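You operate a simulated robot arm through the tools that you are given. There is no shell and no other tool.

You run a simulated robot arm. Do the job below in one go: nothing can be reset, and whatever is moved stays where it is left.

Task
Earth and test the mat, then lay the logged spare card on it.
Fine: EARTH link made, TEST key pressed once; the fault card names the spare, which comes from the CARDS drawer; shut it again.

The check looks at the end state, three seconds after you hand in, the way a careful person would. Anything else that was tipped, shoved, dropped, spilled or broken makes it a failure.

Robot
A 7-joint arm with a fingered hand, fixed in place. Base frame: the origin is on the floor under the middle of its stand, x ahead of it, y to its left, z up; the work surface is at about z = 860. Readings come in mm, rad, newtons and seconds.
With the tool pointing down near the work surface it reaches from about 340 to 820 mm from the base axis. Its first joint turns from -2.007 to 2.007 rad. Payload 5 kg.
Tool frame: the origin (TCP) lies between the finger pads and is the grasp point; the fingertips stand 32 mm ahead of it; z points along the fingers, y is the line along which they close. The gripper opens to 160 mm; its body begins 89 mm behind the TCP. The gripper is a hand of 4 fingers: y runs from the thumb to the fingers, the wrist lies at [0, 0, -267] in the tool frame, and closing takes about 1.5 s.
Orientation is told as [roll, pitch, yaw] about the base's x, y, z axes, in that order, counted from this pose: with the fingers straight down and closing along the base's y, the tool's x points along the base's -x, its y along +y and its z along -z.

Tools
- The arm moves only by the tool drive_tool. Its argument "increments" is a list of rows, each a list of 7 numbers: the gripper command, from -1 (shut) to 1 (fully open), values between in proportion, then the shift along the base's x, y, z in mm, then the turn, a rotation vector about the base's x, y, z in rad. In form: [[fingers, dx, dy, dz, rx, ry, rz], ...]. A call has 1 to 20 rows; each row is the pose to reach, as a shift and turn from the pose commanded when the call began. Each row takes 0.2 s and may step no farther than 50 mm and 0.15 rad from the row before; otherwise, or with a gripper value out of range, the whole call is refused. Where a pose cannot be reached the arm comes as near as it can. A force on the tool above 40 N (or 10 N above the force at the start of the call, whichever is more), or a blocked arm, ends the call early, and 0.2 s more pass. Each finger travels about 108 mm/s and halts on what it meets, pressing with about 30 N; the grip force reading is that of the motor and also rises with nothing between the fingers. The clock runs only during rows and for 0.2 s after the last one: add rows that repeat a pose to give the fingers time. The reply holds the time, the measured pose of the TCP, the force on the tool along the base axes, the opening and the grip force, in the units named above and with some noise, with the torque about the TCP (base axes, N m) and any sound that the robot's microphone picked up.
- Cameras (640 x 400 px; columns grow to the right, rows downward): "scene" is fixed at [219.5, -501.3, 1505.6]; the picture's right is [-0.20, -0.98, 0.00], its down [-0.92, 0.18, -0.35] and it looks along [0.34, -0.07, -0.94] (base axes); focal length 326 px, centre (320, 200). "wrist" rides on the gripper at [80, -4, -114] in the tool frame; the picture's right is [0.05, 1.00, 0.00], its down [-0.82, 0.04, -0.58] and it looks along [-0.58, 0.03, 0.82] (tool axes); focal length 265 px, centre (320, 200). There is no depth. A picture from a camera that has moved, and an enlarged one, comes with that camera's place and axes in the base frame and with its lens.
- snapshot(camera): a new picture of that camera. It takes no simulated time.
- raise_lower(by): slides the trunk up (or, below 0, down) by that many mm; the arm rides with it, the base frame stays. It gives what a move gives, with no picture.
- hand_shape(shape): the hand has 4 fingers and takes this shape, open, in about a second: jaw (thumb against the fingers, like two jaws); tri (thumb and two fingers); tip (a fingertip pinch); poke (one finger out to press); point (the index stretched); flat (the hand flat); cup (the hand cupped); fist (a fist). The gripper value then closes the fingers along that shape, each until it touches; the sizes above hold for jaw. It gives what a move gives, with no picture.
- inspect(camera, box): a new picture of the part [left, top, right, bottom] of that camera's present view, enlarged. It takes no simulated time.
- hand_in(): hands the job in; it is judged then, once.

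Nothing tells you positions but the pictures and the camera data. Unless the task says otherwise, let go and move clear before handing in.

The tools are called after "Call:" by a JSON object that holds its "fn" and its "kwargs". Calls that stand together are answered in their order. drive_tool: Moves the arm, as the interface text tells. Its arguments: {"type":"object","properties":{"increments":{"type":"array"}},"required":["increments"]} The other tools are called the same way: raise_lower (by) moves the trunk up or down; hand_shape (shape) gives the hand a shape; snapshot (camera) takes a picture; inspect (camera, box) takes an enlarged picture of a part of a camera's view; hand_in () hands the job in.

At the start:

```text
time: 0.0
position: [452.2, -438.2, 1188.3]
tool_rot: [0.0, 0.001, -0.002]
ft_force: [0.0, 0.1, -0.3]
moment: [0.0, -0.03, -0.03]
finger_gap: 159.7
grip_force: 0.1
shape: jaw
trunk travel left (down, up): [-925.0, 65.0]
```

scene: 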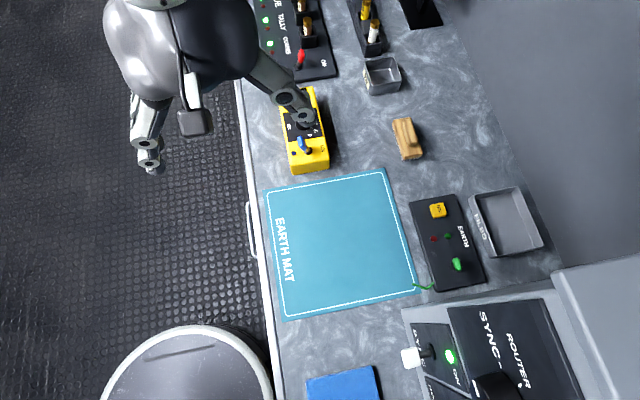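
wrist: 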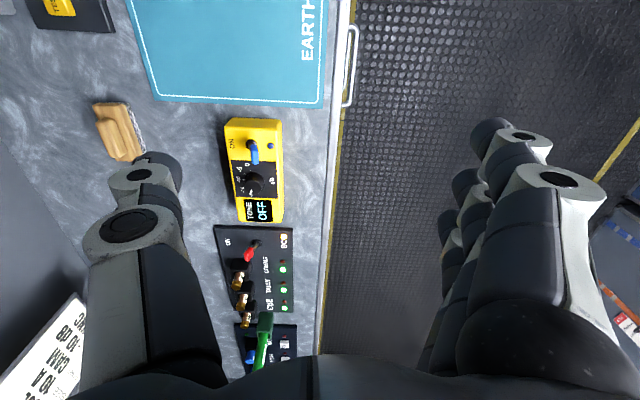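

I see a bench with a blue EARTH MAT, a black panel beside it with a yellow TEST key and a green plug, a tray and router gear. I'll take closer looks before moving anything.

Call:
{"fn": "inspect", "kwargs": {"camera": "scene", "box": [380, 170, 560, 310]}}

Call:
{"fn": "inspect", "kwargs": {"camera": "scene", "box": [240, 150, 440, 330]}}

Call:
{"fn": "inspect", "kwargs": {"camera": "scene", "box": [260, 280, 640, 400]}}

Call:
{"fn": "inspect", "kwargs": {"camera": "scene", "box": [230, 0, 480, 180]}}

Call:
{"fn": "inspect", "kwargs": {"camera": "wrist", "box": [0, 0, 360, 400]}}

Call:
{"fn": "inspect", "kwargs": {"camera": "wrist", "box": [540, 150, 640, 400]}}

```text
2.86 times, centred on (470, 240) of scene
camera zoom: at [219.5, -501.3, 1505.6], right [-0.2, -0.98, 0.0], down [-0.92, 0.18, -0.35], along [0.34, -0.07, -0.94], focal length 933 px, centre (-109, 86)
```

zoom: 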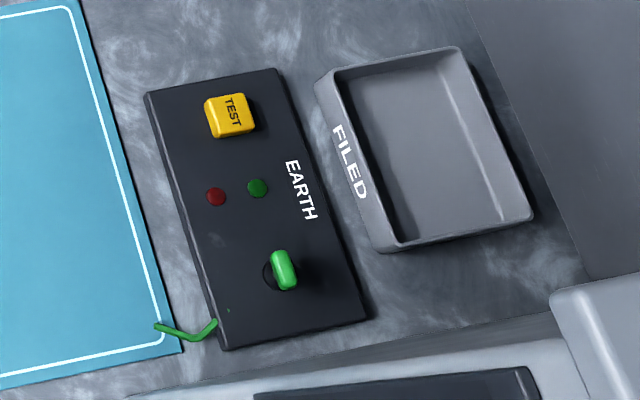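

```text
2.22 times, centred on (340, 240) of scene
camera zoom: at [219.5, -501.3, 1505.6], right [-0.2, -0.98, 0.0], down [-0.92, 0.18, -0.35], along [0.34, -0.07, -0.94], focal length 725 px, centre (276, 111)
```

zoom: 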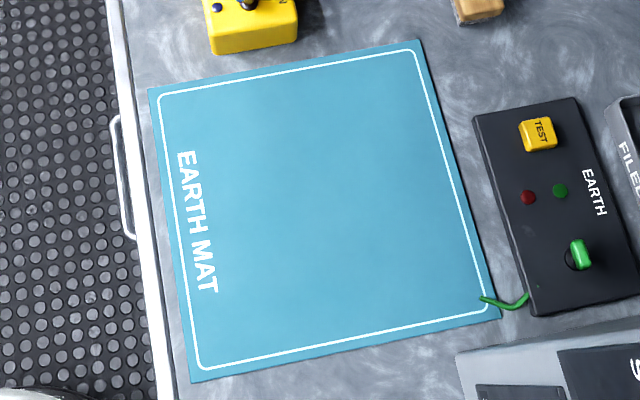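

```text
1.68 times, centred on (450, 340) of scene
camera zoom: at [219.5, -501.3, 1505.6], right [-0.2, -0.98, 0.0], down [-0.92, 0.18, -0.35], along [0.34, -0.07, -0.94], focal length 550 px, centre (101, -36)
```

zoom: 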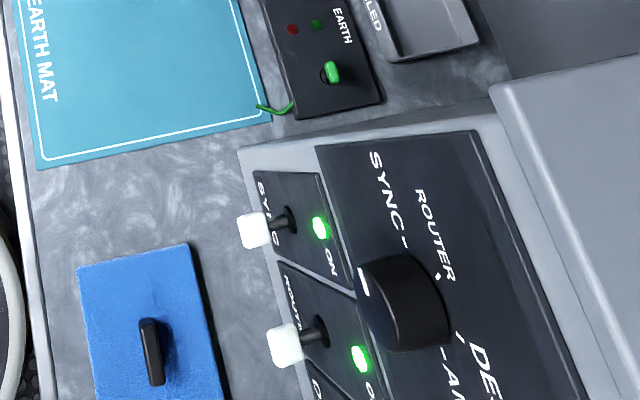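

```text
2.22 times, centred on (355, 90) of scene
camera zoom: at [219.5, -501.3, 1505.6], right [-0.2, -0.98, 0.0], down [-0.92, 0.18, -0.35], along [0.34, -0.07, -0.94], focal length 725 px, centre (242, 444)
```

zoom: 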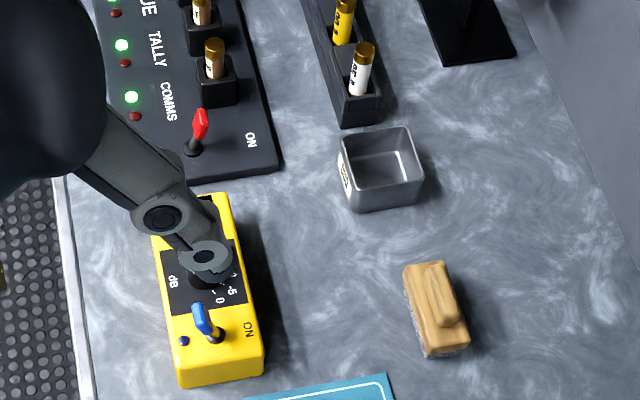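

```text
1.00 times, centred on (180, 200) of wrist (not enlarged: the box is as wide or as high as the picture)
camera zoom: at [371.3, -441.7, 1302.4], right [-0.05, 1.0, 0.0], down [0.82, 0.04, 0.58], along [0.58, 0.03, -0.82], focal length 265 px, centre (460, 200)
```

zoom: 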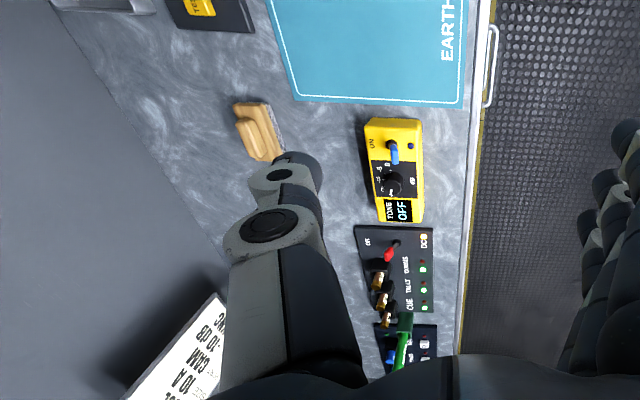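

```text
1.60 times, centred on (590, 275) of wrist
camera zoom: at [371.3, -441.7, 1302.4], right [-0.05, 1.0, 0.0], down [0.82, 0.04, 0.58], along [0.58, 0.03, -0.82], focal length 425 px, centre (-112, 80)
```

zoom: 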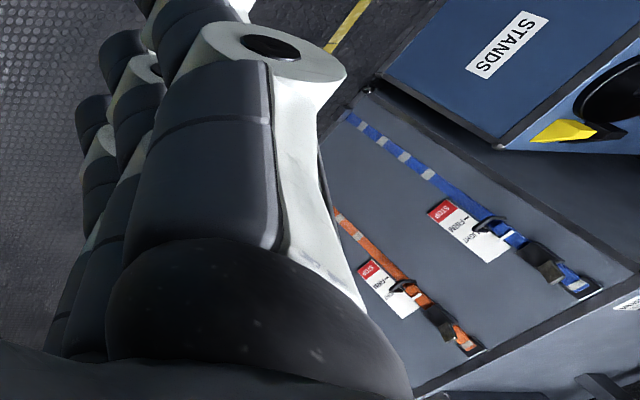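

The fingers hang over the bench at about y = -438, and the bench front edge with a drawer handle runs near y = -417. I'll turn the wrist camera toward the bench (-y) and draw back to see the drawer fronts and the fault card.

Call:
{"fn": "drive_tool", "kwargs": {"increments": [[1, 0, 20, 0, 0, 0, -0.14], [1, 0, 40, 0, 0, 0, -0.28], [1, 0, 60, 0, 0, 0, -0.42], [1, 0, 80, 0, 0, 0, -0.56], [1, 0, 100, 0, 0, 0, -0.7], [1, 0, 120, 0, 0, 0, -0.84], [1, 0, 140, 0, 0, 0, -0.98], [1, 0, 160, 0, 0, 0, -1.12], [1, 0, 180, 0, 0, 0, -1.26], [1, 0, 200, 0, 0, 0, -1.4], [1, 0, 220, 0, 0, 0, -1.54]]}}

Call:
{"fn": "snapshot", "kwargs": {"camera": "wrist"}}

Call:
{"fn": "snapshot", "kwargs": {"camera": "scene"}}

```text
time: 2.4
position: [451.6, -218.0, 1187.6]
tool_rot: [0.001, 0.001, -1.544]
ft_force: [0.1, 0.2, -0.8]
moment: [0.01, 0.01, 0.02]
finger_gap: 159.8
grip_force: 0.1
shape: jaw
trunk travel left (down, up): [-925.0, 65.0]
```

```text
taken
camera wrist: at [445.0, -137.5, 1301.5], right [1.0, 0.08, 0.0], down [0.06, -0.81, 0.58], along [0.05, -0.58, -0.82], focal length 265 px, centre (320, 200)
```

wrist: 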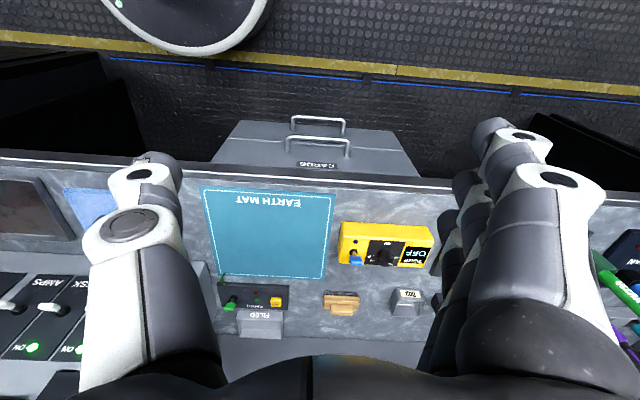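

```text
taken
```

scene: 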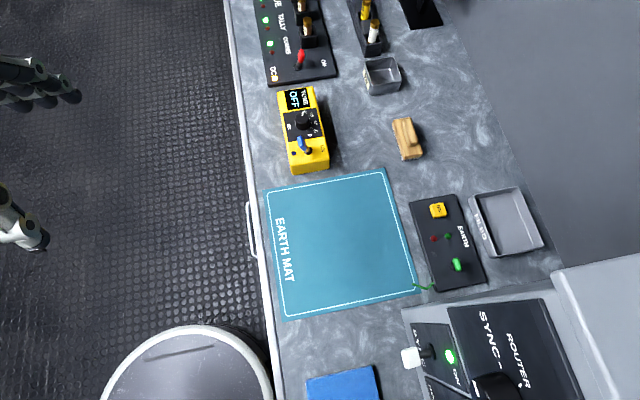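

The CARDS drawer front with its bar handle is under the mat edge, and a second handle appears lower. I'll enlarge that part.

Call:
{"fn": "inspect", "kwargs": {"camera": "wrist", "box": [200, 90, 430, 230]}}

Call:
{"fn": "inspect", "kwargs": {"camera": "wrist", "box": [190, 180, 450, 360]}}

Call:
{"fn": "inspect", "kwargs": {"camera": "wrist", "box": [0, 0, 640, 400]}}

```text
2.78 times, centred on (315, 160) of wrist
camera zoom: at [445.0, -137.5, 1301.5], right [1.0, 0.08, 0.0], down [0.06, -0.81, 0.58], along [0.05, -0.58, -0.82], focal length 738 px, centre (334, 311)
```

zoom: 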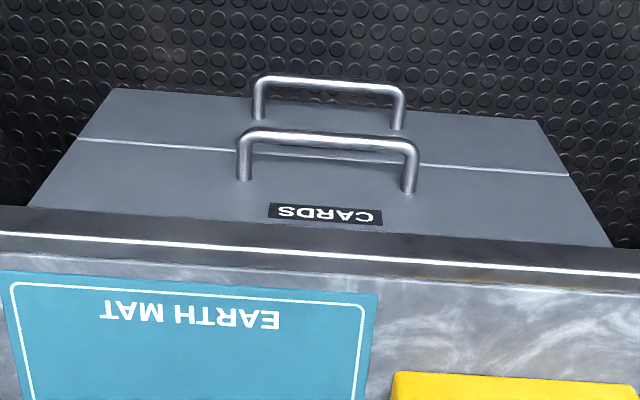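

```text
2.22 times, centred on (320, 270) of wrist
camera zoom: at [445.0, -137.5, 1301.5], right [1.0, 0.08, 0.0], down [0.06, -0.81, 0.58], along [0.05, -0.58, -0.82], focal length 590 px, centre (320, 44)
```

zoom: 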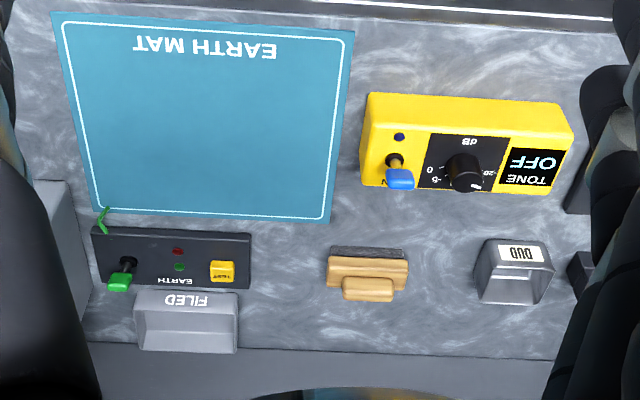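

```text
1.00 times, centred on (320, 200) of wrist (not enlarged: the box is as wide or as high as the picture)
camera zoom: at [445.0, -137.5, 1301.5], right [1.0, 0.08, 0.0], down [0.06, -0.81, 0.58], along [0.05, -0.58, -0.82], focal length 265 px, centre (320, 200)
```

zoom: 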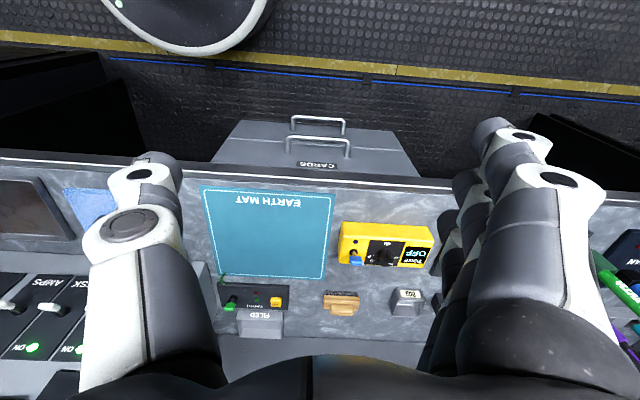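

The CARDS drawer is the upper of two drawer fronts under the mat; EARTH panel, FILED tray, tone generator, DUD bin are on top. I still need the fault card, so I'll tilt the camera up to see the rear of the bench.

Call:
{"fn": "drive_tool", "kwargs": {"increments": [[1, 0, 0, 0, -0.14, 0, 0], [1, 0, 0, 0, -0.28, 0, 0], [1, 0, 0, 0, -0.42, 0, 0], [1, 0, 0, 0, -0.56, 0, 0]]}}

Call:
{"fn": "snapshot", "kwargs": {"camera": "wrist"}}

```text
time: 3.4
position: [452.8, -217.5, 1188.8]
tool_rot: [-0.021, -0.562, -1.535]
ft_force: [-0.2, 0.4, 0.4]
moment: [0.0, 0.01, 0.02]
finger_gap: 159.9
grip_force: 0.0
shape: jaw
trunk travel left (down, up): [-925.0, 65.0]
```

```text
taken
camera wrist: at [446.0, -88.7, 1242.0], right [1.0, 0.07, -0.04], down [0.07, -0.38, 0.92], along [0.05, -0.92, -0.38], focal length 265 px, centre (320, 200)
```

wrist: 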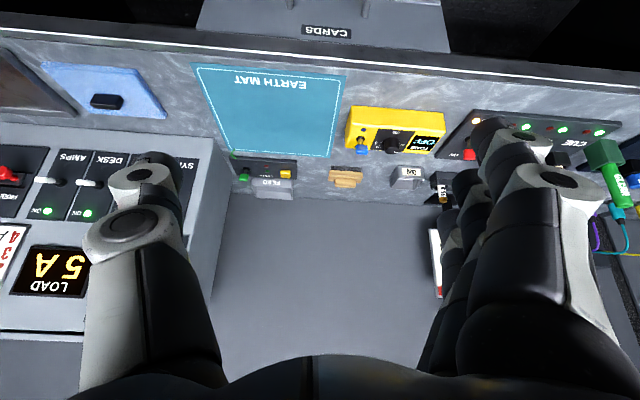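

A card stands at the right rear of the bench (edge on here), and there's a load display on the left rack. I'll yaw the tilted camera toward +x to see that board.

Call:
{"fn": "drive_tool", "kwargs": {"increments": [[1, 0, 0, 0, 0, 0, 0.14], [1, 0, 0, 0, 0, 0, 0.28], [1, 0, 0, 0, 0, 0, 0.42], [1, 0, 0, 0, 0, 0, 0.56], [1, 0, 0, 0, 0, 0, 0.7], [1, 0, 0, 0, 0, 0, 0.84]]}}

Call:
{"fn": "snapshot", "kwargs": {"camera": "wrist"}}

```text
time: 4.8
position: [450.2, -216.9, 1188.9]
tool_rot: [-0.019, -0.56, -0.693]
ft_force: [0.3, -0.3, -0.7]
moment: [0.02, 0.02, 0.02]
finger_gap: 160.0
grip_force: 0.1
shape: jaw
trunk travel left (down, up): [-925.0, 65.0]
```

```text
taken
camera wrist: at [351.5, -137.3, 1242.1], right [0.61, 0.79, -0.04], down [0.33, -0.2, 0.92], along [0.72, -0.58, -0.39], focal length 265 px, centre (320, 200)
```

wrist: 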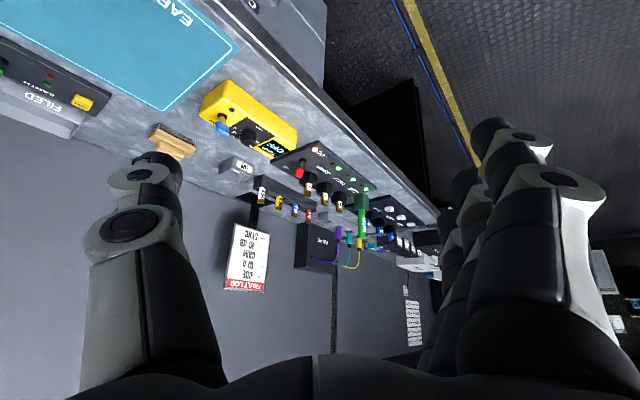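

Call:
{"fn": "inspect", "kwargs": {"camera": "wrist", "box": [210, 210, 290, 300]}}

Call:
{"fn": "inspect", "kwargs": {"camera": "wrist", "box": [280, 150, 460, 350]}}

```text
4.44 times, centred on (250, 255) of wrist
camera zoom: at [351.5, -137.3, 1242.1], right [0.61, 0.79, -0.04], down [0.33, -0.2, 0.92], along [0.72, -0.58, -0.39], focal length 1180 px, centre (631, -44)
```

zoom: 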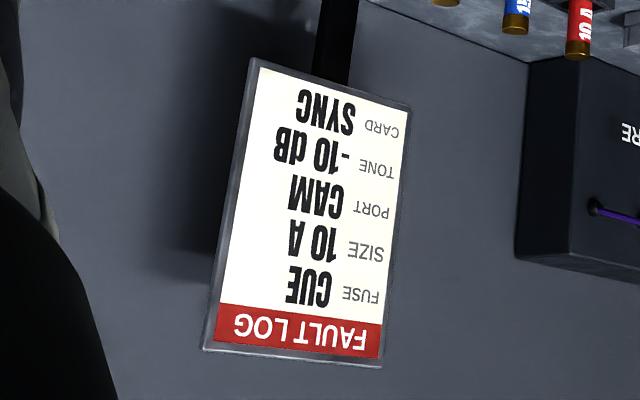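

```text
2.00 times, centred on (370, 250) of wrist
camera zoom: at [351.5, -137.3, 1242.1], right [0.61, 0.79, -0.04], down [0.33, -0.2, 0.92], along [0.72, -0.58, -0.39], focal length 531 px, centre (220, 100)
```

zoom: 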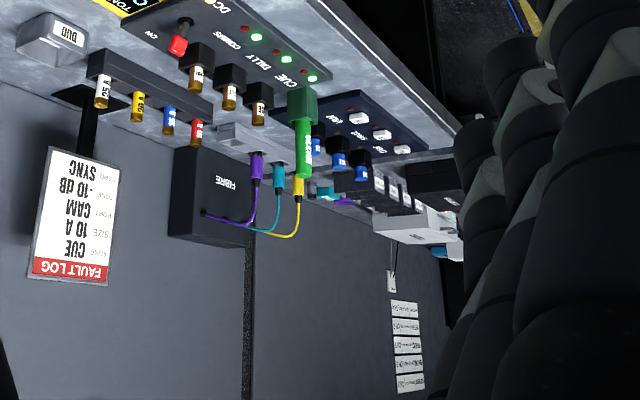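

The FAULT LOG reads CARD: SYNC (fuse, port and tone entries aren't part of my job). Next I'll turn back toward the bench and move over the mat for a close look at the EARTH panel.

Call:
{"fn": "drive_tool", "kwargs": {"increments": [[1, 0, 0, 0, 0, 0, -0.14], [1, 0, 0, 0, 0, 0, -0.28], [1, 0, 0, 0, 0, 0, -0.42], [1, 0, 0, 0, 0, 0, -0.56], [1, 0, 0, 0, 0, 0, -0.7], [1, 0, 0, 0, 0, 0, -0.84]]}}

Call:
{"fn": "drive_tool", "kwargs": {"increments": [[1, -20, -40, 0, 0.14, 0, 0], [1, -40, -80, 0, 0.28, 0, 0], [1, -60, -120, 0, 0.42, 0, 0], [1, -75, -160, 0, 0.56, 0, 0], [1, -85, -200, 0, 0.56, 0, 0], [1, -95, -240, 0, 0.56, 0, 0], [1, -105, -280, 0, 0.56, 0, 0], [1, -110, -320, 0, 0.56, 0, 0], [1, -115, -360, 0, 0.56, 0, 0], [1, -115, -360, 0, 0.56, 0, 0]]}}

Call:
{"fn": "snapshot", "kwargs": {"camera": "wrist"}}

Call:
{"fn": "snapshot", "kwargs": {"camera": "scene"}}

```text
time: 6.2
position: [452.7, -216.1, 1189.6]
tool_rot: [-0.019, -0.56, -1.539]
ft_force: [0.1, -0.7, -0.1]
moment: [0.02, 0.02, 0.0]
finger_gap: 160.0
grip_force: 0.2
shape: jaw
trunk travel left (down, up): [-925.0, 65.0]
```

```text
time: 8.4
position: [337.9, -577.7, 1187.5]
tool_rot: [0.001, -0.001, -1.541]
ft_force: [-0.3, 0.4, 0.2]
moment: [-0.06, 0.02, 0.02]
finger_gap: 159.9
grip_force: 0.2
shape: jaw
trunk travel left (down, up): [-925.0, 65.0]
```

```text
taken
camera wrist: at [331.3, -497.6, 1300.4], right [1.0, 0.08, 0.0], down [0.07, -0.81, 0.58], along [0.05, -0.58, -0.82], focal length 265 px, centre (320, 200)
```

wrist: 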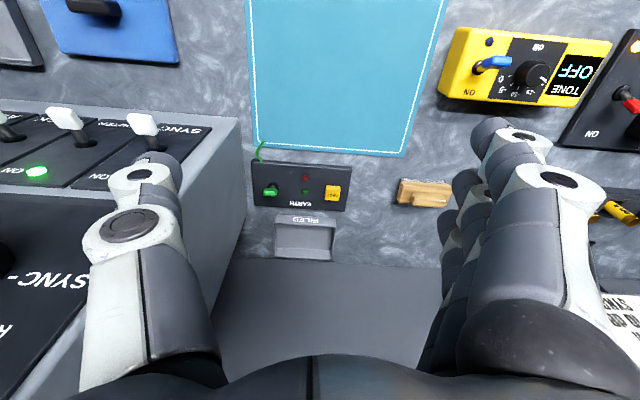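

```text
taken
```

scene: 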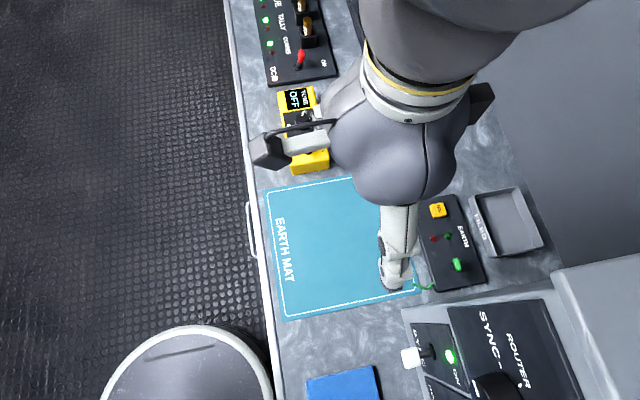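

Call:
{"fn": "inspect", "kwargs": {"camera": "wrist", "box": [240, 130, 360, 270]}}

Call:
{"fn": "inspect", "kwargs": {"camera": "scene", "box": [410, 185, 500, 300]}}

```text
2.86 times, centred on (300, 200) of wrist
camera zoom: at [331.3, -497.6, 1300.4], right [1.0, 0.08, 0.0], down [0.07, -0.81, 0.58], along [0.05, -0.58, -0.82], focal length 758 px, centre (377, 200)
```

zoom: 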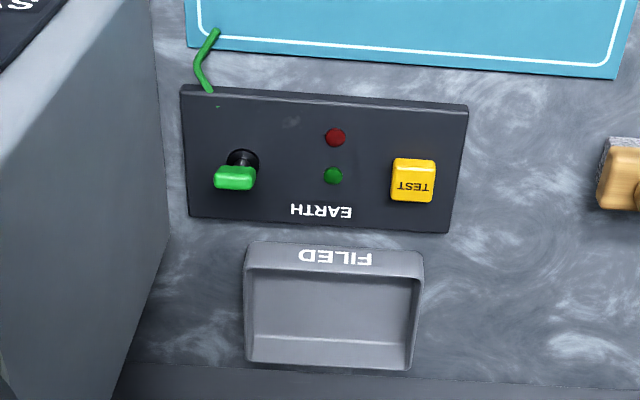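

```text
3.48 times, centred on (455, 242) of scene
camera zoom: at [219.5, -501.3, 1505.6], right [-0.2, -0.98, 0.0], down [-0.92, 0.18, -0.35], along [0.34, -0.07, -0.94], focal length 1135 px, centre (-150, 52)
```

zoom: 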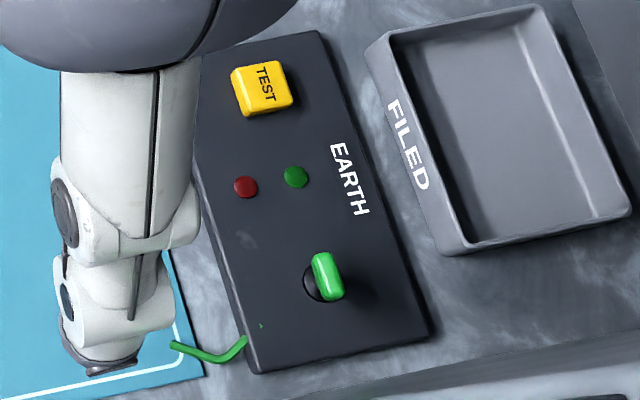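

The EARTH panel has a green lever, two lamps (both dark) and the yellow TEST key. I'll move the camera closer to see which way the lever stands.

Call:
{"fn": "drive_tool", "kwargs": {"increments": [[1, 0, -25, -40, 0, 0, 0], [1, 0, -50, -80, 0, 0, 0], [1, 0, -60, -110, 0, 0, 0], [1, 0, -60, -110, 0, 0, 0]]}}

Call:
{"fn": "snapshot", "kwargs": {"camera": "wrist"}}

```text
time: 9.4
position: [336.2, -637.3, 1077.8]
tool_rot: [0.0, 0.001, -1.542]
ft_force: [0.4, 0.2, -0.6]
moment: [0.01, -0.04, 0.04]
finger_gap: 160.0
grip_force: 0.0
shape: jaw
trunk travel left (down, up): [-925.0, 65.0]
```

```text
taken
camera wrist: at [329.6, -558.1, 1191.7], right [1.0, 0.08, 0.0], down [0.07, -0.81, 0.58], along [0.05, -0.58, -0.82], focal length 265 px, centre (320, 200)
```

wrist: 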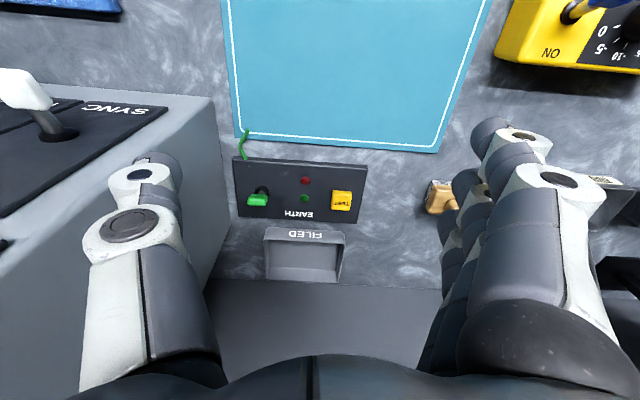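

Call:
{"fn": "inspect", "kwargs": {"camera": "wrist", "box": [225, 120, 375, 220]}}

Call:
{"fn": "inspect", "kwargs": {"camera": "wrist", "box": [0, 50, 260, 250]}}

```text
4.00 times, centred on (300, 170) of wrist
camera zoom: at [329.6, -558.1, 1191.7], right [1.0, 0.08, 0.0], down [0.07, -0.81, 0.58], along [0.05, -0.58, -0.82], focal length 1062 px, centre (400, 320)
```

zoom: 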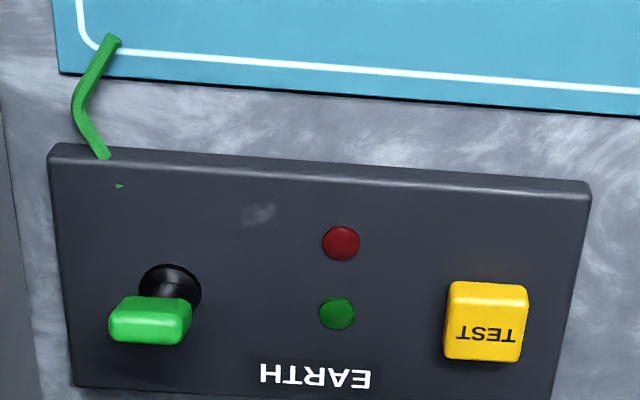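

```text
2.00 times, centred on (130, 150) of wrist
camera zoom: at [329.6, -558.1, 1191.7], right [1.0, 0.08, 0.0], down [0.07, -0.81, 0.58], along [0.05, -0.58, -0.82], focal length 531 px, centre (700, 300)
```

zoom: 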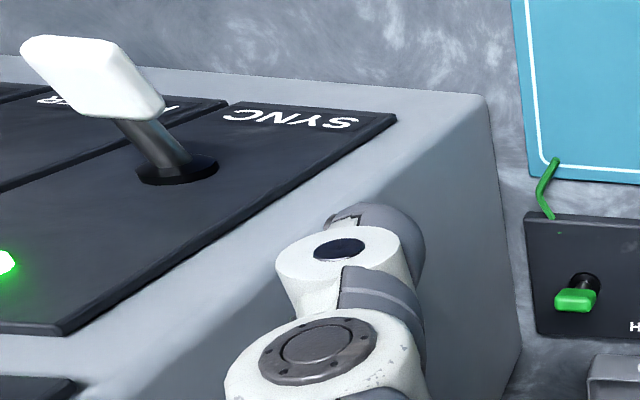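

Call:
{"fn": "inspect", "kwargs": {"camera": "wrist", "box": [60, 70, 260, 320]}}

Call:
{"fn": "inspect", "kwargs": {"camera": "scene", "box": [380, 230, 640, 400]}}

```text
1.60 times, centred on (160, 195) of wrist
camera zoom: at [329.6, -558.1, 1191.7], right [1.0, 0.08, 0.0], down [0.07, -0.81, 0.58], along [0.05, -0.58, -0.82], focal length 425 px, centre (576, 208)
```

zoom: 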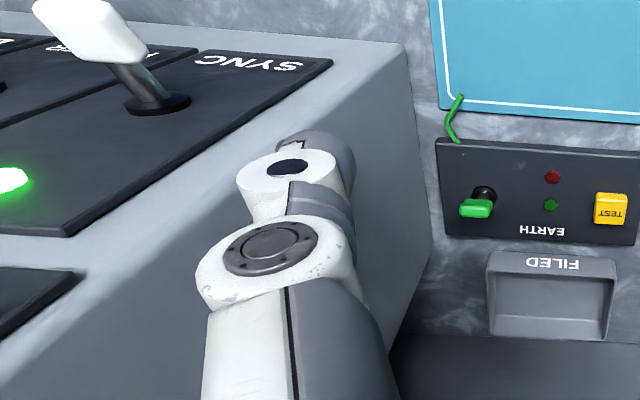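

```text
2.35 times, centred on (510, 315) of scene
camera zoom: at [219.5, -501.3, 1505.6], right [-0.2, -0.98, 0.0], down [-0.92, 0.18, -0.35], along [0.34, -0.07, -0.94], focal length 768 px, centre (-127, -71)
```

zoom: 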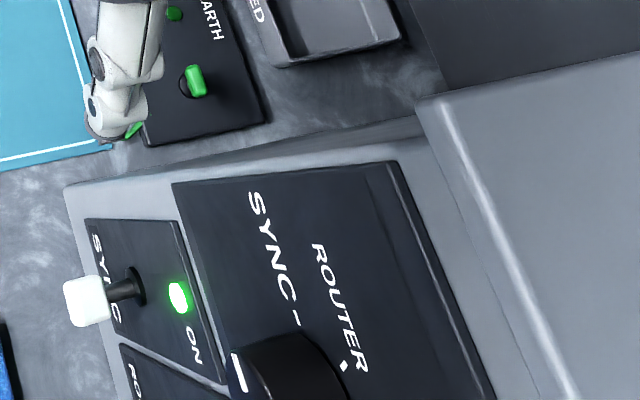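

The log calls for the SYNC card. By triangulation the EARTH lever (x≈263, y≈-768) leans to the front like the tone lever that reads OFF, so it must go toward the rear. I'll lift and try the poke shape to see where the fingertip sits.

Call:
{"fn": "drive_tool", "kwargs": {"increments": [[1, 0, 30, 40, 0, 0, 0], [1, 0, 60, 80, 0, 0, 0]]}}

Call:
{"fn": "hand_shape", "kwargs": {"shape": "poke"}}

Call:
{"fn": "snapshot", "kwargs": {"camera": "wrist"}}

Call:
{"fn": "snapshot", "kwargs": {"camera": "scene"}}

```text
time: 10.0
position: [331.6, -576.8, 1161.2]
tool_rot: [0.001, -0.001, -1.543]
ft_force: [-0.2, 0.4, -1.1]
moment: [0.0, 0.01, -0.01]
finger_gap: 159.7
grip_force: 0.0
shape: jaw
trunk travel left (down, up): [-925.0, 65.0]
```

```text
time: 10.9
position: [332.7, -579.4, 1160.0]
tool_rot: [0.001, 0.0, -1.542]
ft_force: [0.1, 0.2, -0.4]
moment: [-0.01, -0.06, 0.01]
finger_gap: 0.0
grip_force: 0.2
shape: poke
trunk travel left (down, up): [-925.0, 65.0]
```

```text
taken
camera wrist: at [326.7, -499.1, 1273.2], right [1.0, 0.08, 0.0], down [0.07, -0.81, 0.58], along [0.05, -0.58, -0.82], focal length 265 px, centre (320, 200)
```

wrist: 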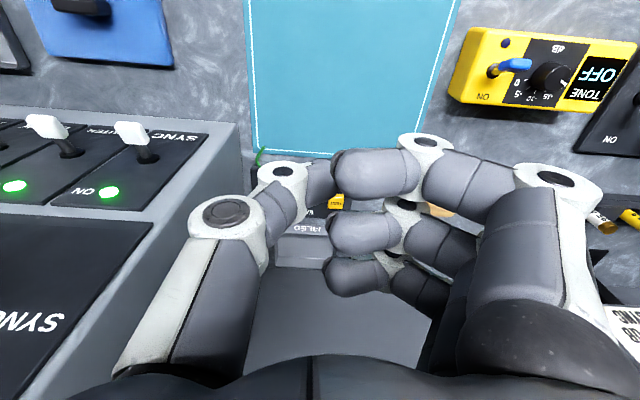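

```text
taken
```

scene: 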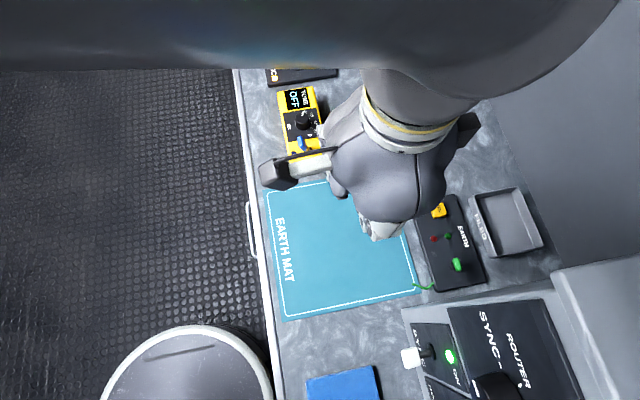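

Call:
{"fn": "inspect", "kwargs": {"camera": "wrist", "box": [180, 110, 480, 310]}}

Call:
{"fn": "inspect", "kwargs": {"camera": "scene", "box": [250, 80, 490, 260]}}

```text
2.00 times, centred on (330, 210) of wrist
camera zoom: at [326.7, -499.1, 1273.2], right [1.0, 0.08, 0.0], down [0.07, -0.81, 0.58], along [0.05, -0.58, -0.82], focal length 531 px, centre (300, 180)
```

zoom: 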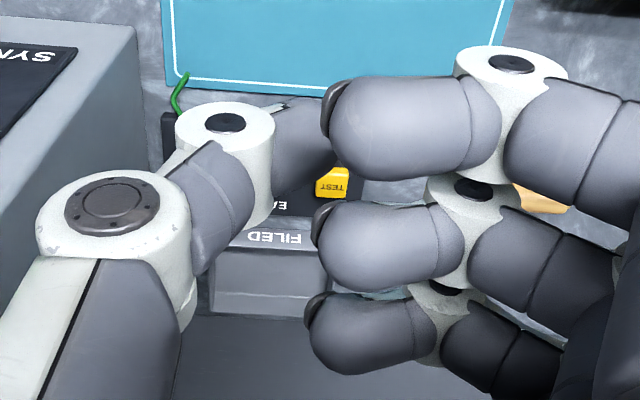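

```text
2.22 times, centred on (370, 170) of scene
camera zoom: at [219.5, -501.3, 1505.6], right [-0.2, -0.98, 0.0], down [-0.92, 0.18, -0.35], along [0.34, -0.07, -0.94], focal length 725 px, centre (209, 267)
```

zoom: 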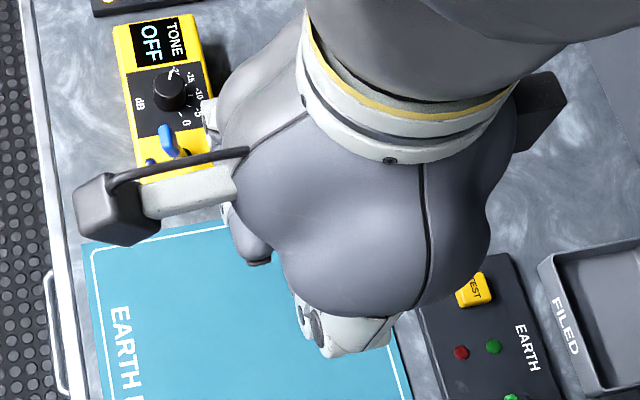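

The fingers look curled and perhaps still settling. I'll wait a moment and look again.

Call:
{"fn": "drive_tool", "kwargs": {"increments": [[1, 0, 0, 0, 0, 0, 0], [1, 0, 0, 0, 0, 0, 0], [1, 0, 0, 0, 0, 0, 0], [1, 0, 0, 0, 0, 0, 0], [1, 0, 0, 0, 0, 0, 0]]}}

Call:
{"fn": "snapshot", "kwargs": {"camera": "wrist"}}

```text
time: 12.1
position: [332.6, -578.1, 1159.5]
tool_rot: [0.0, 0.0, -1.541]
ft_force: [0.1, -0.2, 0.4]
moment: [0.01, -0.01, -0.04]
finger_gap: 0.2
grip_force: 0.1
shape: poke
trunk travel left (down, up): [-925.0, 65.0]
```

```text
taken
camera wrist: at [326.6, -498.9, 1273.5], right [1.0, 0.08, 0.0], down [0.07, -0.81, 0.58], along [0.05, -0.58, -0.82], focal length 265 px, centre (320, 200)
```

wrist: 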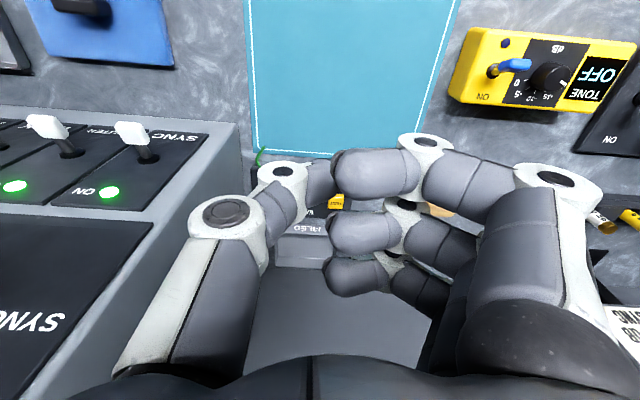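

Same shape. I'll tilt the hand up over the mat so the scene camera can see its profile and find the poking tip.

Call:
{"fn": "drive_tool", "kwargs": {"increments": [[1, 0, 20, 5, -0.14, 0, 0], [1, 0, 40, 10, -0.28, 0, 0], [1, 0, 60, 15, -0.42, 0, 0], [1, 0, 80, 20, -0.56, 0, 0], [1, 0, 100, 25, -0.7, 0, 0], [1, 0, 120, 30, -0.84, 0, 0], [1, 0, 140, 35, -0.98, 0, 0], [1, 0, 140, 35, -1.12, 0, 0]]}}

Call:
{"fn": "snapshot", "kwargs": {"camera": "scene"}}

Call:
{"fn": "snapshot", "kwargs": {"camera": "wrist"}}

```text
time: 13.9
position: [337.4, -431.7, 1193.7]
tool_rot: [-0.058, -1.122, -1.505]
ft_force: [1.6, 2.4, -0.5]
moment: [-0.07, 0.04, -0.11]
finger_gap: 0.0
grip_force: 0.0
shape: poke
trunk travel left (down, up): [-925.0, 65.0]
```

```text
taken
```

scene: 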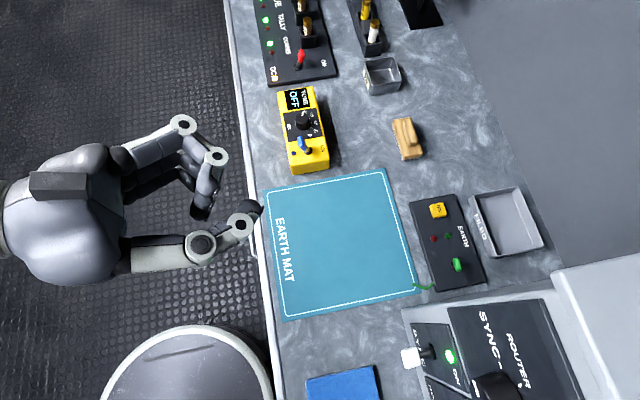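

```text
taken
camera wrist: at [332.0, -295.1, 1172.6], right [1.0, 0.04, -0.07], down [0.06, 0.17, 0.98], along [0.05, -0.98, 0.17], focal length 265 px, centre (320, 200)
```

wrist: 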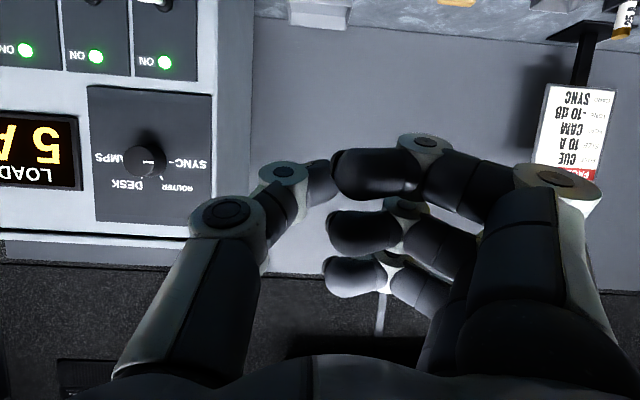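

In poke the thumb is the pressing digit, its tip on the tool axis about 32 mm ahead of the TCP. The thumb would pass close to the rack at the lever, so I'll compare the "point" shape.

Call:
{"fn": "hand_shape", "kwargs": {"shape": "point"}}

Call:
{"fn": "snapshot", "kwargs": {"camera": "scene"}}

Call:
{"fn": "snapshot", "kwargs": {"camera": "wrist"}}

Call:
{"fn": "inspect", "kwargs": {"camera": "scene", "box": [80, 90, 300, 310]}}

```text
time: 14.8
position: [332.9, -437.2, 1194.4]
tool_rot: [-0.047, -1.115, -1.525]
ft_force: [-0.6, 1.1, 1.0]
moment: [-0.01, -0.02, -0.04]
finger_gap: 151.9
grip_force: 0.1
shape: point
trunk travel left (down, up): [-925.0, 65.0]
```

```text
taken
```

scene: 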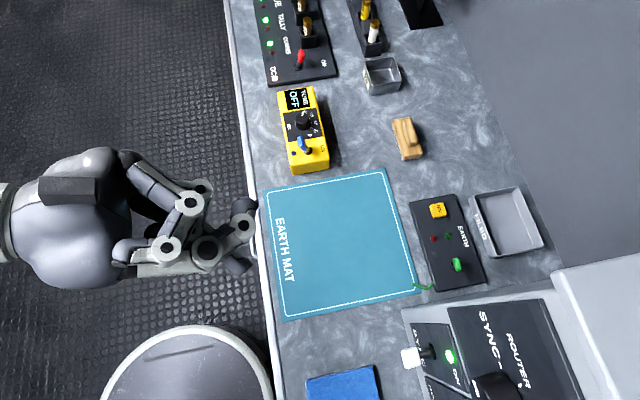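

```text
taken
camera wrist: at [328.4, -299.9, 1172.7], right [1.0, 0.03, -0.07], down [0.06, 0.16, 0.99], along [0.04, -0.99, 0.16], focal length 265 px, centre (320, 200)
```

wrist: 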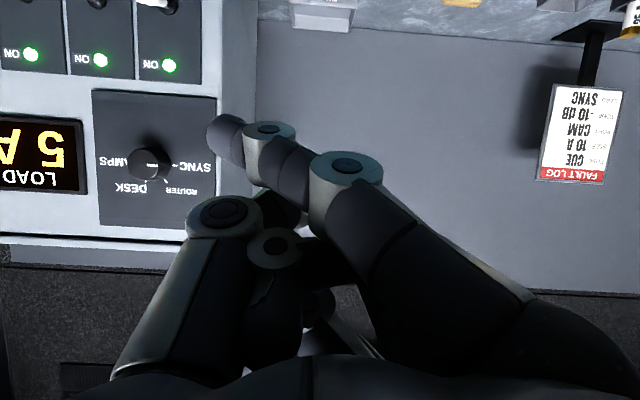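

```text
1.82 times, centred on (190, 200) of scene
camera zoom: at [219.5, -501.3, 1505.6], right [-0.2, -0.98, 0.0], down [-0.92, 0.18, -0.35], along [0.34, -0.07, -0.94], focal length 594 px, centre (556, 200)
```

zoom: 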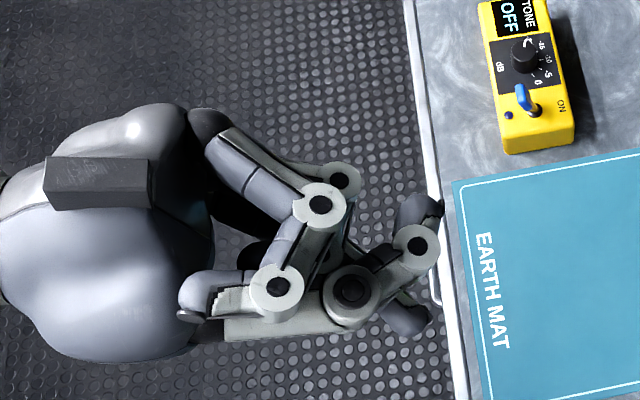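

"Point" leaves both thumb and index sticking out, so I'll use poke with the hand turned so the thumb comes from the front (+y) side. I'll set poke, level the hand, and yaw it to about -2.9 at a safe height.

Call:
{"fn": "hand_shape", "kwargs": {"shape": "poke"}}

Call:
{"fn": "drive_tool", "kwargs": {"increments": [[1, 0, 0, 0, 0.14, 0, 0], [1, 0, 0, 0, 0.28, 0, 0], [1, 0, 0, 0, 0.42, 0, 0], [1, 0, 0, 0, 0.56, 0, 0], [1, 0, 0, 0, 0.7, 0, 0], [1, 0, 0, 0, 0.84, 0, 0], [1, 0, 0, 0, 0.98, 0, 0], [1, 0, 0, 0, 1.12, 0, 0]]}}

Call:
{"fn": "drive_tool", "kwargs": {"increments": [[1, 0, -10, 0, 0, 0, -0.14], [1, 0, -20, 0, 0, 0, -0.28], [1, 0, -30, 0, 0, 0, -0.42], [1, 0, -40, 0, 0, 0, -0.56], [1, 0, -50, 0, 0, 0, -0.7], [1, 0, -60, 0, 0, 0, -0.84], [1, 0, -70, 0, 0, 0, -0.98], [1, 0, -80, 0, 0, 0, -1.12], [1, 0, -90, 0, 0, 0, -1.26], [1, 0, -100, 0, 0, 0, -1.4], [1, 0, -100, 0, 0, 0, -1.4]]}}

Call:
{"fn": "snapshot", "kwargs": {"camera": "wrist"}}

Call:
{"fn": "snapshot", "kwargs": {"camera": "scene"}}

```text
time: 15.7
position: [333.2, -437.4, 1194.2]
tool_rot: [-0.044, -1.114, -1.526]
ft_force: [0.2, 0.0, 0.2]
moment: [0.0, -0.02, -0.03]
finger_gap: 0.0
grip_force: 0.1
shape: poke
trunk travel left (down, up): [-925.0, 65.0]
```

```text
time: 17.5
position: [336.4, -439.2, 1194.1]
tool_rot: [0.002, 0.005, -1.54]
ft_force: [-0.3, -0.2, -0.4]
moment: [0.02, -0.02, -0.01]
finger_gap: 0.0
grip_force: 0.0
shape: poke
trunk travel left (down, up): [-925.0, 65.0]
```

```text
time: 19.9
position: [336.6, -537.4, 1194.3]
tool_rot: [0.0, 0.0, -2.944]
ft_force: [0.5, -0.1, -0.6]
moment: [0.0, 0.04, 0.03]
finger_gap: 0.0
grip_force: 0.0
shape: poke
trunk travel left (down, up): [-925.0, 65.0]
```

```text
taken
camera wrist: at [414.3, -518.5, 1308.2], right [0.25, -0.97, 0.0], down [-0.79, -0.2, 0.58], along [-0.56, -0.14, -0.82], focal length 265 px, centre (320, 200)
```

wrist: 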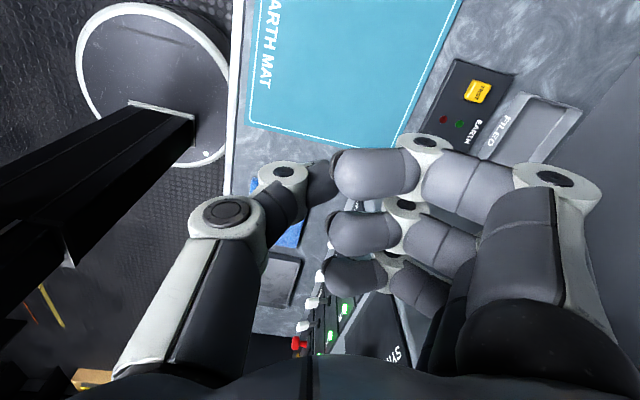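

```text
taken
```

scene: 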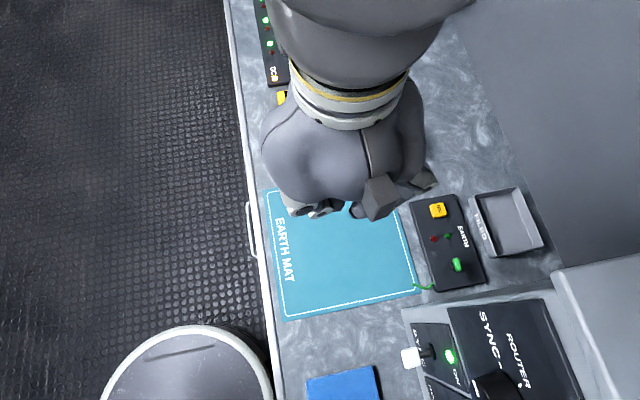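

Yaw -2.94 is reachable, and the camera now looks from the +x side. I'll tilt the hand 0.4 rad outward and bring the tip to the front of the lever, still well above it, then check.

Call:
{"fn": "drive_tool", "kwargs": {"increments": [[1, -13, -26, -25, -0.13, -0.026, 0], [1, -26, -52, -50, -0.26, -0.052, 0], [1, -39, -78, -75, -0.392, -0.078, 0], [1, -52, -104, -100, -0.392, -0.078, 0], [1, -65, -130, -125, -0.392, -0.078, 0], [1, -76, -152, -154, -0.392, -0.078, 0], [1, -76, -152, -154, -0.392, -0.078, 0]]}}

Call:
{"fn": "snapshot", "kwargs": {"camera": "wrist"}}

Call:
{"fn": "snapshot", "kwargs": {"camera": "scene"}}

```text
time: 21.5
position: [265.3, -687.3, 1041.7]
tool_rot: [0.401, 0.001, -2.936]
ft_force: [18.3, 12.6, 5.5]
moment: [-1.22, 2.55, -1.37]
finger_gap: 0.0
grip_force: 0.0
shape: poke
trunk travel left (down, up): [-925.0, 65.0]
```

```text
taken
camera wrist: at [334.2, -624.5, 1145.2], right [0.24, -0.89, 0.39], down [-0.84, 0.02, 0.55], along [-0.49, -0.46, -0.74], focal length 265 px, centre (320, 200)
```

wrist: 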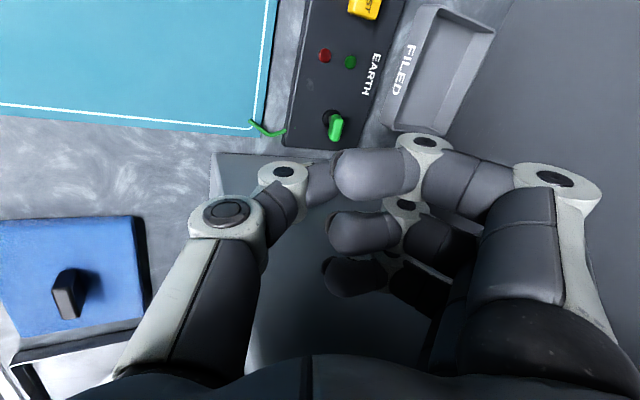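

```text
taken
```

scene: 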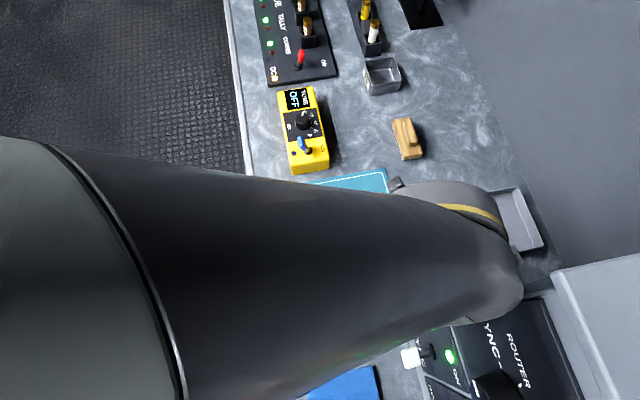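

The force reading (18 N in +x) says the hand is touching the rack side, which is taller than I judged. I'll back out along the way I came at once.

Call:
{"fn": "drive_tool", "kwargs": {"increments": [[1, 15, 10, 15, 0, 0, 0], [1, 40, 30, 50, 0, 0, 0], [1, 60, 60, 90, 0, 0, 0], [1, 70, 90, 120, 0, 0, 0], [1, 70, 90, 120, 0, 0, 0]]}}

Call:
{"fn": "snapshot", "kwargs": {"camera": "wrist"}}

Call:
{"fn": "snapshot", "kwargs": {"camera": "scene"}}

```text
refused: row 3 steps farther than a row can; nothing moved
```

```text
taken
camera wrist: at [334.2, -624.5, 1145.2], right [0.24, -0.89, 0.39], down [-0.84, 0.02, 0.55], along [-0.49, -0.46, -0.74], focal length 265 px, centre (320, 200)
```

wrist: 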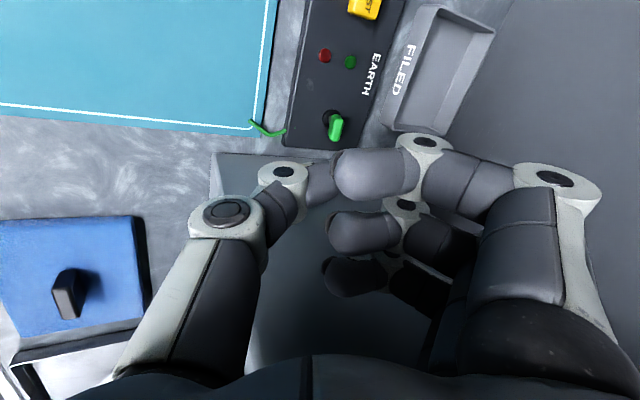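

```text
taken
```

scene: 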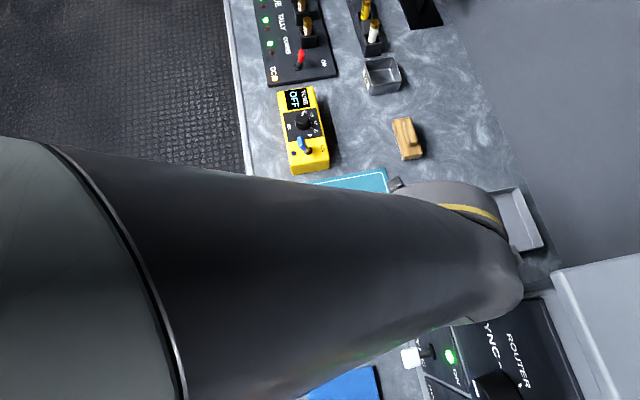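

The move was refused for step size; I'll repeat the retreat with smaller steps.

Call:
{"fn": "drive_tool", "kwargs": {"increments": [[1, 15, 10, 15, 0, 0, 0], [1, 35, 25, 40, 0, 0, 0], [1, 50, 45, 70, 0, 0, 0], [1, 60, 65, 105, 0, 0, 0], [1, 70, 85, 140, 0, 0, 0], [1, 70, 85, 140, 0, 0, 0]]}}

Call:
{"fn": "snapshot", "kwargs": {"camera": "wrist"}}

Call:
{"fn": "snapshot", "kwargs": {"camera": "scene"}}

```text
time: 22.9
position: [334.4, -605.5, 1178.5]
tool_rot: [0.397, -0.001, -2.943]
ft_force: [-0.2, -0.6, -0.2]
moment: [-0.01, 0.04, 0.0]
finger_gap: 0.0
grip_force: 0.1
shape: poke
trunk travel left (down, up): [-925.0, 65.0]
```

```text
taken
camera wrist: at [403.4, -543.6, 1281.8], right [0.23, -0.89, 0.39], down [-0.83, 0.02, 0.55], along [-0.5, -0.45, -0.74], focal length 265 px, centre (320, 200)
```

wrist: 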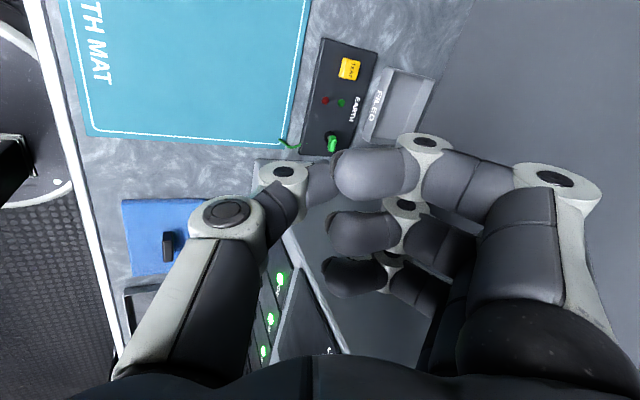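

```text
taken
```

scene: 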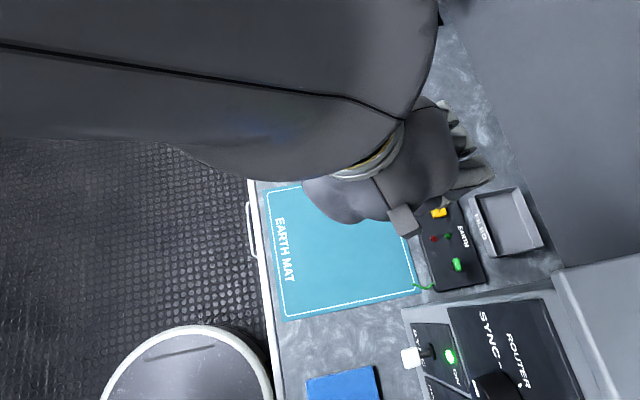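

The rack is really a tall cabinet (front face y≈-652, right side x≈208, top ≈1300), standing only 55 mm from the lever. I'll go back upright at yaw -1.54 and use a pose leaning away from the cabinet, so the thumb comes down nearly vertically with the hand on the +x side.

Call:
{"fn": "drive_tool", "kwargs": {"increments": [[1, 3, 15, 5, 0.13, 0.026, 0], [1, 6, 30, 10, 0.26, 0.052, 0], [1, 10, 45, 15, 0.392, 0.078, 0], [1, 10, 45, 15, 0.392, 0.078, 0]]}}

Call:
{"fn": "drive_tool", "kwargs": {"increments": [[1, 0, 0, 0, 0, 0, 0.14], [1, 0, 0, 0, 0, 0, 0.28], [1, 0, 0, 0, 0, 0, 0.42], [1, 0, 0, 0, 0, 0, 0.56], [1, 0, 0, 0, 0, 0, 0.7], [1, 0, 0, 0, 0, 0, 0.84], [1, 0, 0, 0, 0, 0, 0.98], [1, 0, 0, 0, 0, 0, 1.12], [1, 0, 0, 0, 0, 0, 1.26], [1, 0, 0, 0, 0, 0, 1.4], [1, 0, 0, 0, 0, 0, 1.4]]}}

Call:
{"fn": "drive_tool", "kwargs": {"increments": [[1, 0, -10, 0, -0.078, 0.085, -0.013], [1, 0, -20, 0, -0.156, 0.17, -0.026], [1, 0, -30, 0, -0.233, 0.255, -0.039], [1, 0, -40, 0, -0.311, 0.3405, -0.0525], [1, 0, -40, 0, -0.311, 0.3405, -0.0525]]}}

Call:
{"fn": "snapshot", "kwargs": {"camera": "wrist"}}

Call:
{"fn": "snapshot", "kwargs": {"camera": "scene"}}

```text
time: 23.9
position: [341.5, -557.6, 1195.3]
tool_rot: [-0.001, 0.0, -2.94]
ft_force: [0.3, 0.0, -0.1]
moment: [-0.01, 0.01, 0.02]
finger_gap: 0.0
grip_force: 0.1
shape: poke
trunk travel left (down, up): [-925.0, 65.0]
```

```text
time: 26.3
position: [339.4, -560.1, 1193.8]
tool_rot: [0.0, 0.0, -1.539]
ft_force: [0.3, -0.9, 0.7]
moment: [-0.01, -0.02, 0.01]
finger_gap: 0.0
grip_force: 0.0
shape: poke
trunk travel left (down, up): [-925.0, 65.0]
```

```text
time: 27.5
position: [338.3, -599.1, 1194.7]
tool_rot: [-0.353, -0.306, -1.54]
ft_force: [0.3, -0.7, 0.4]
moment: [-0.01, 0.02, 0.01]
finger_gap: 0.0
grip_force: 0.1
shape: poke
trunk travel left (down, up): [-925.0, 65.0]
```

```text
taken
camera wrist: at [371.7, -489.9, 1273.7], right [0.94, -0.03, -0.35], down [0.26, -0.61, 0.75], along [-0.23, -0.79, -0.57], focal length 265 px, centre (320, 200)
```

wrist: 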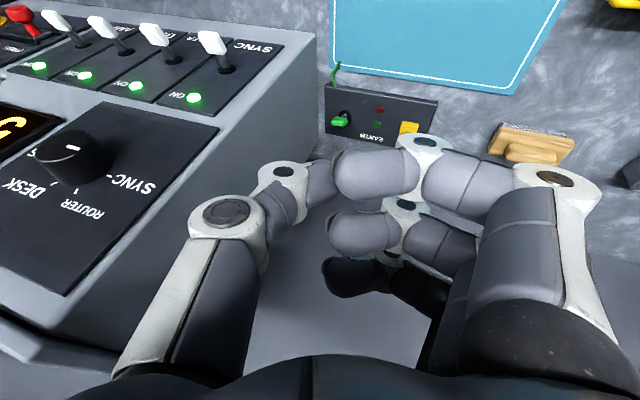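

```text
taken
```

scene: 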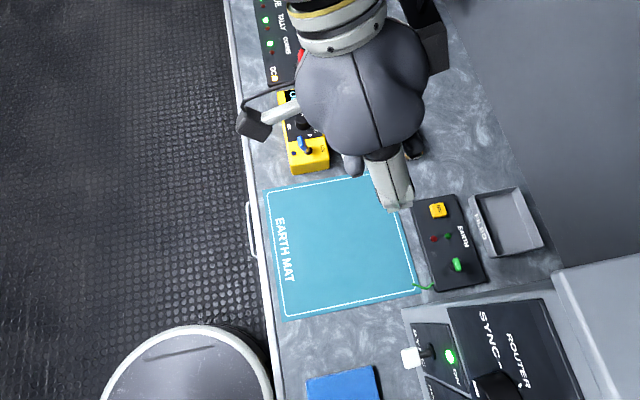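

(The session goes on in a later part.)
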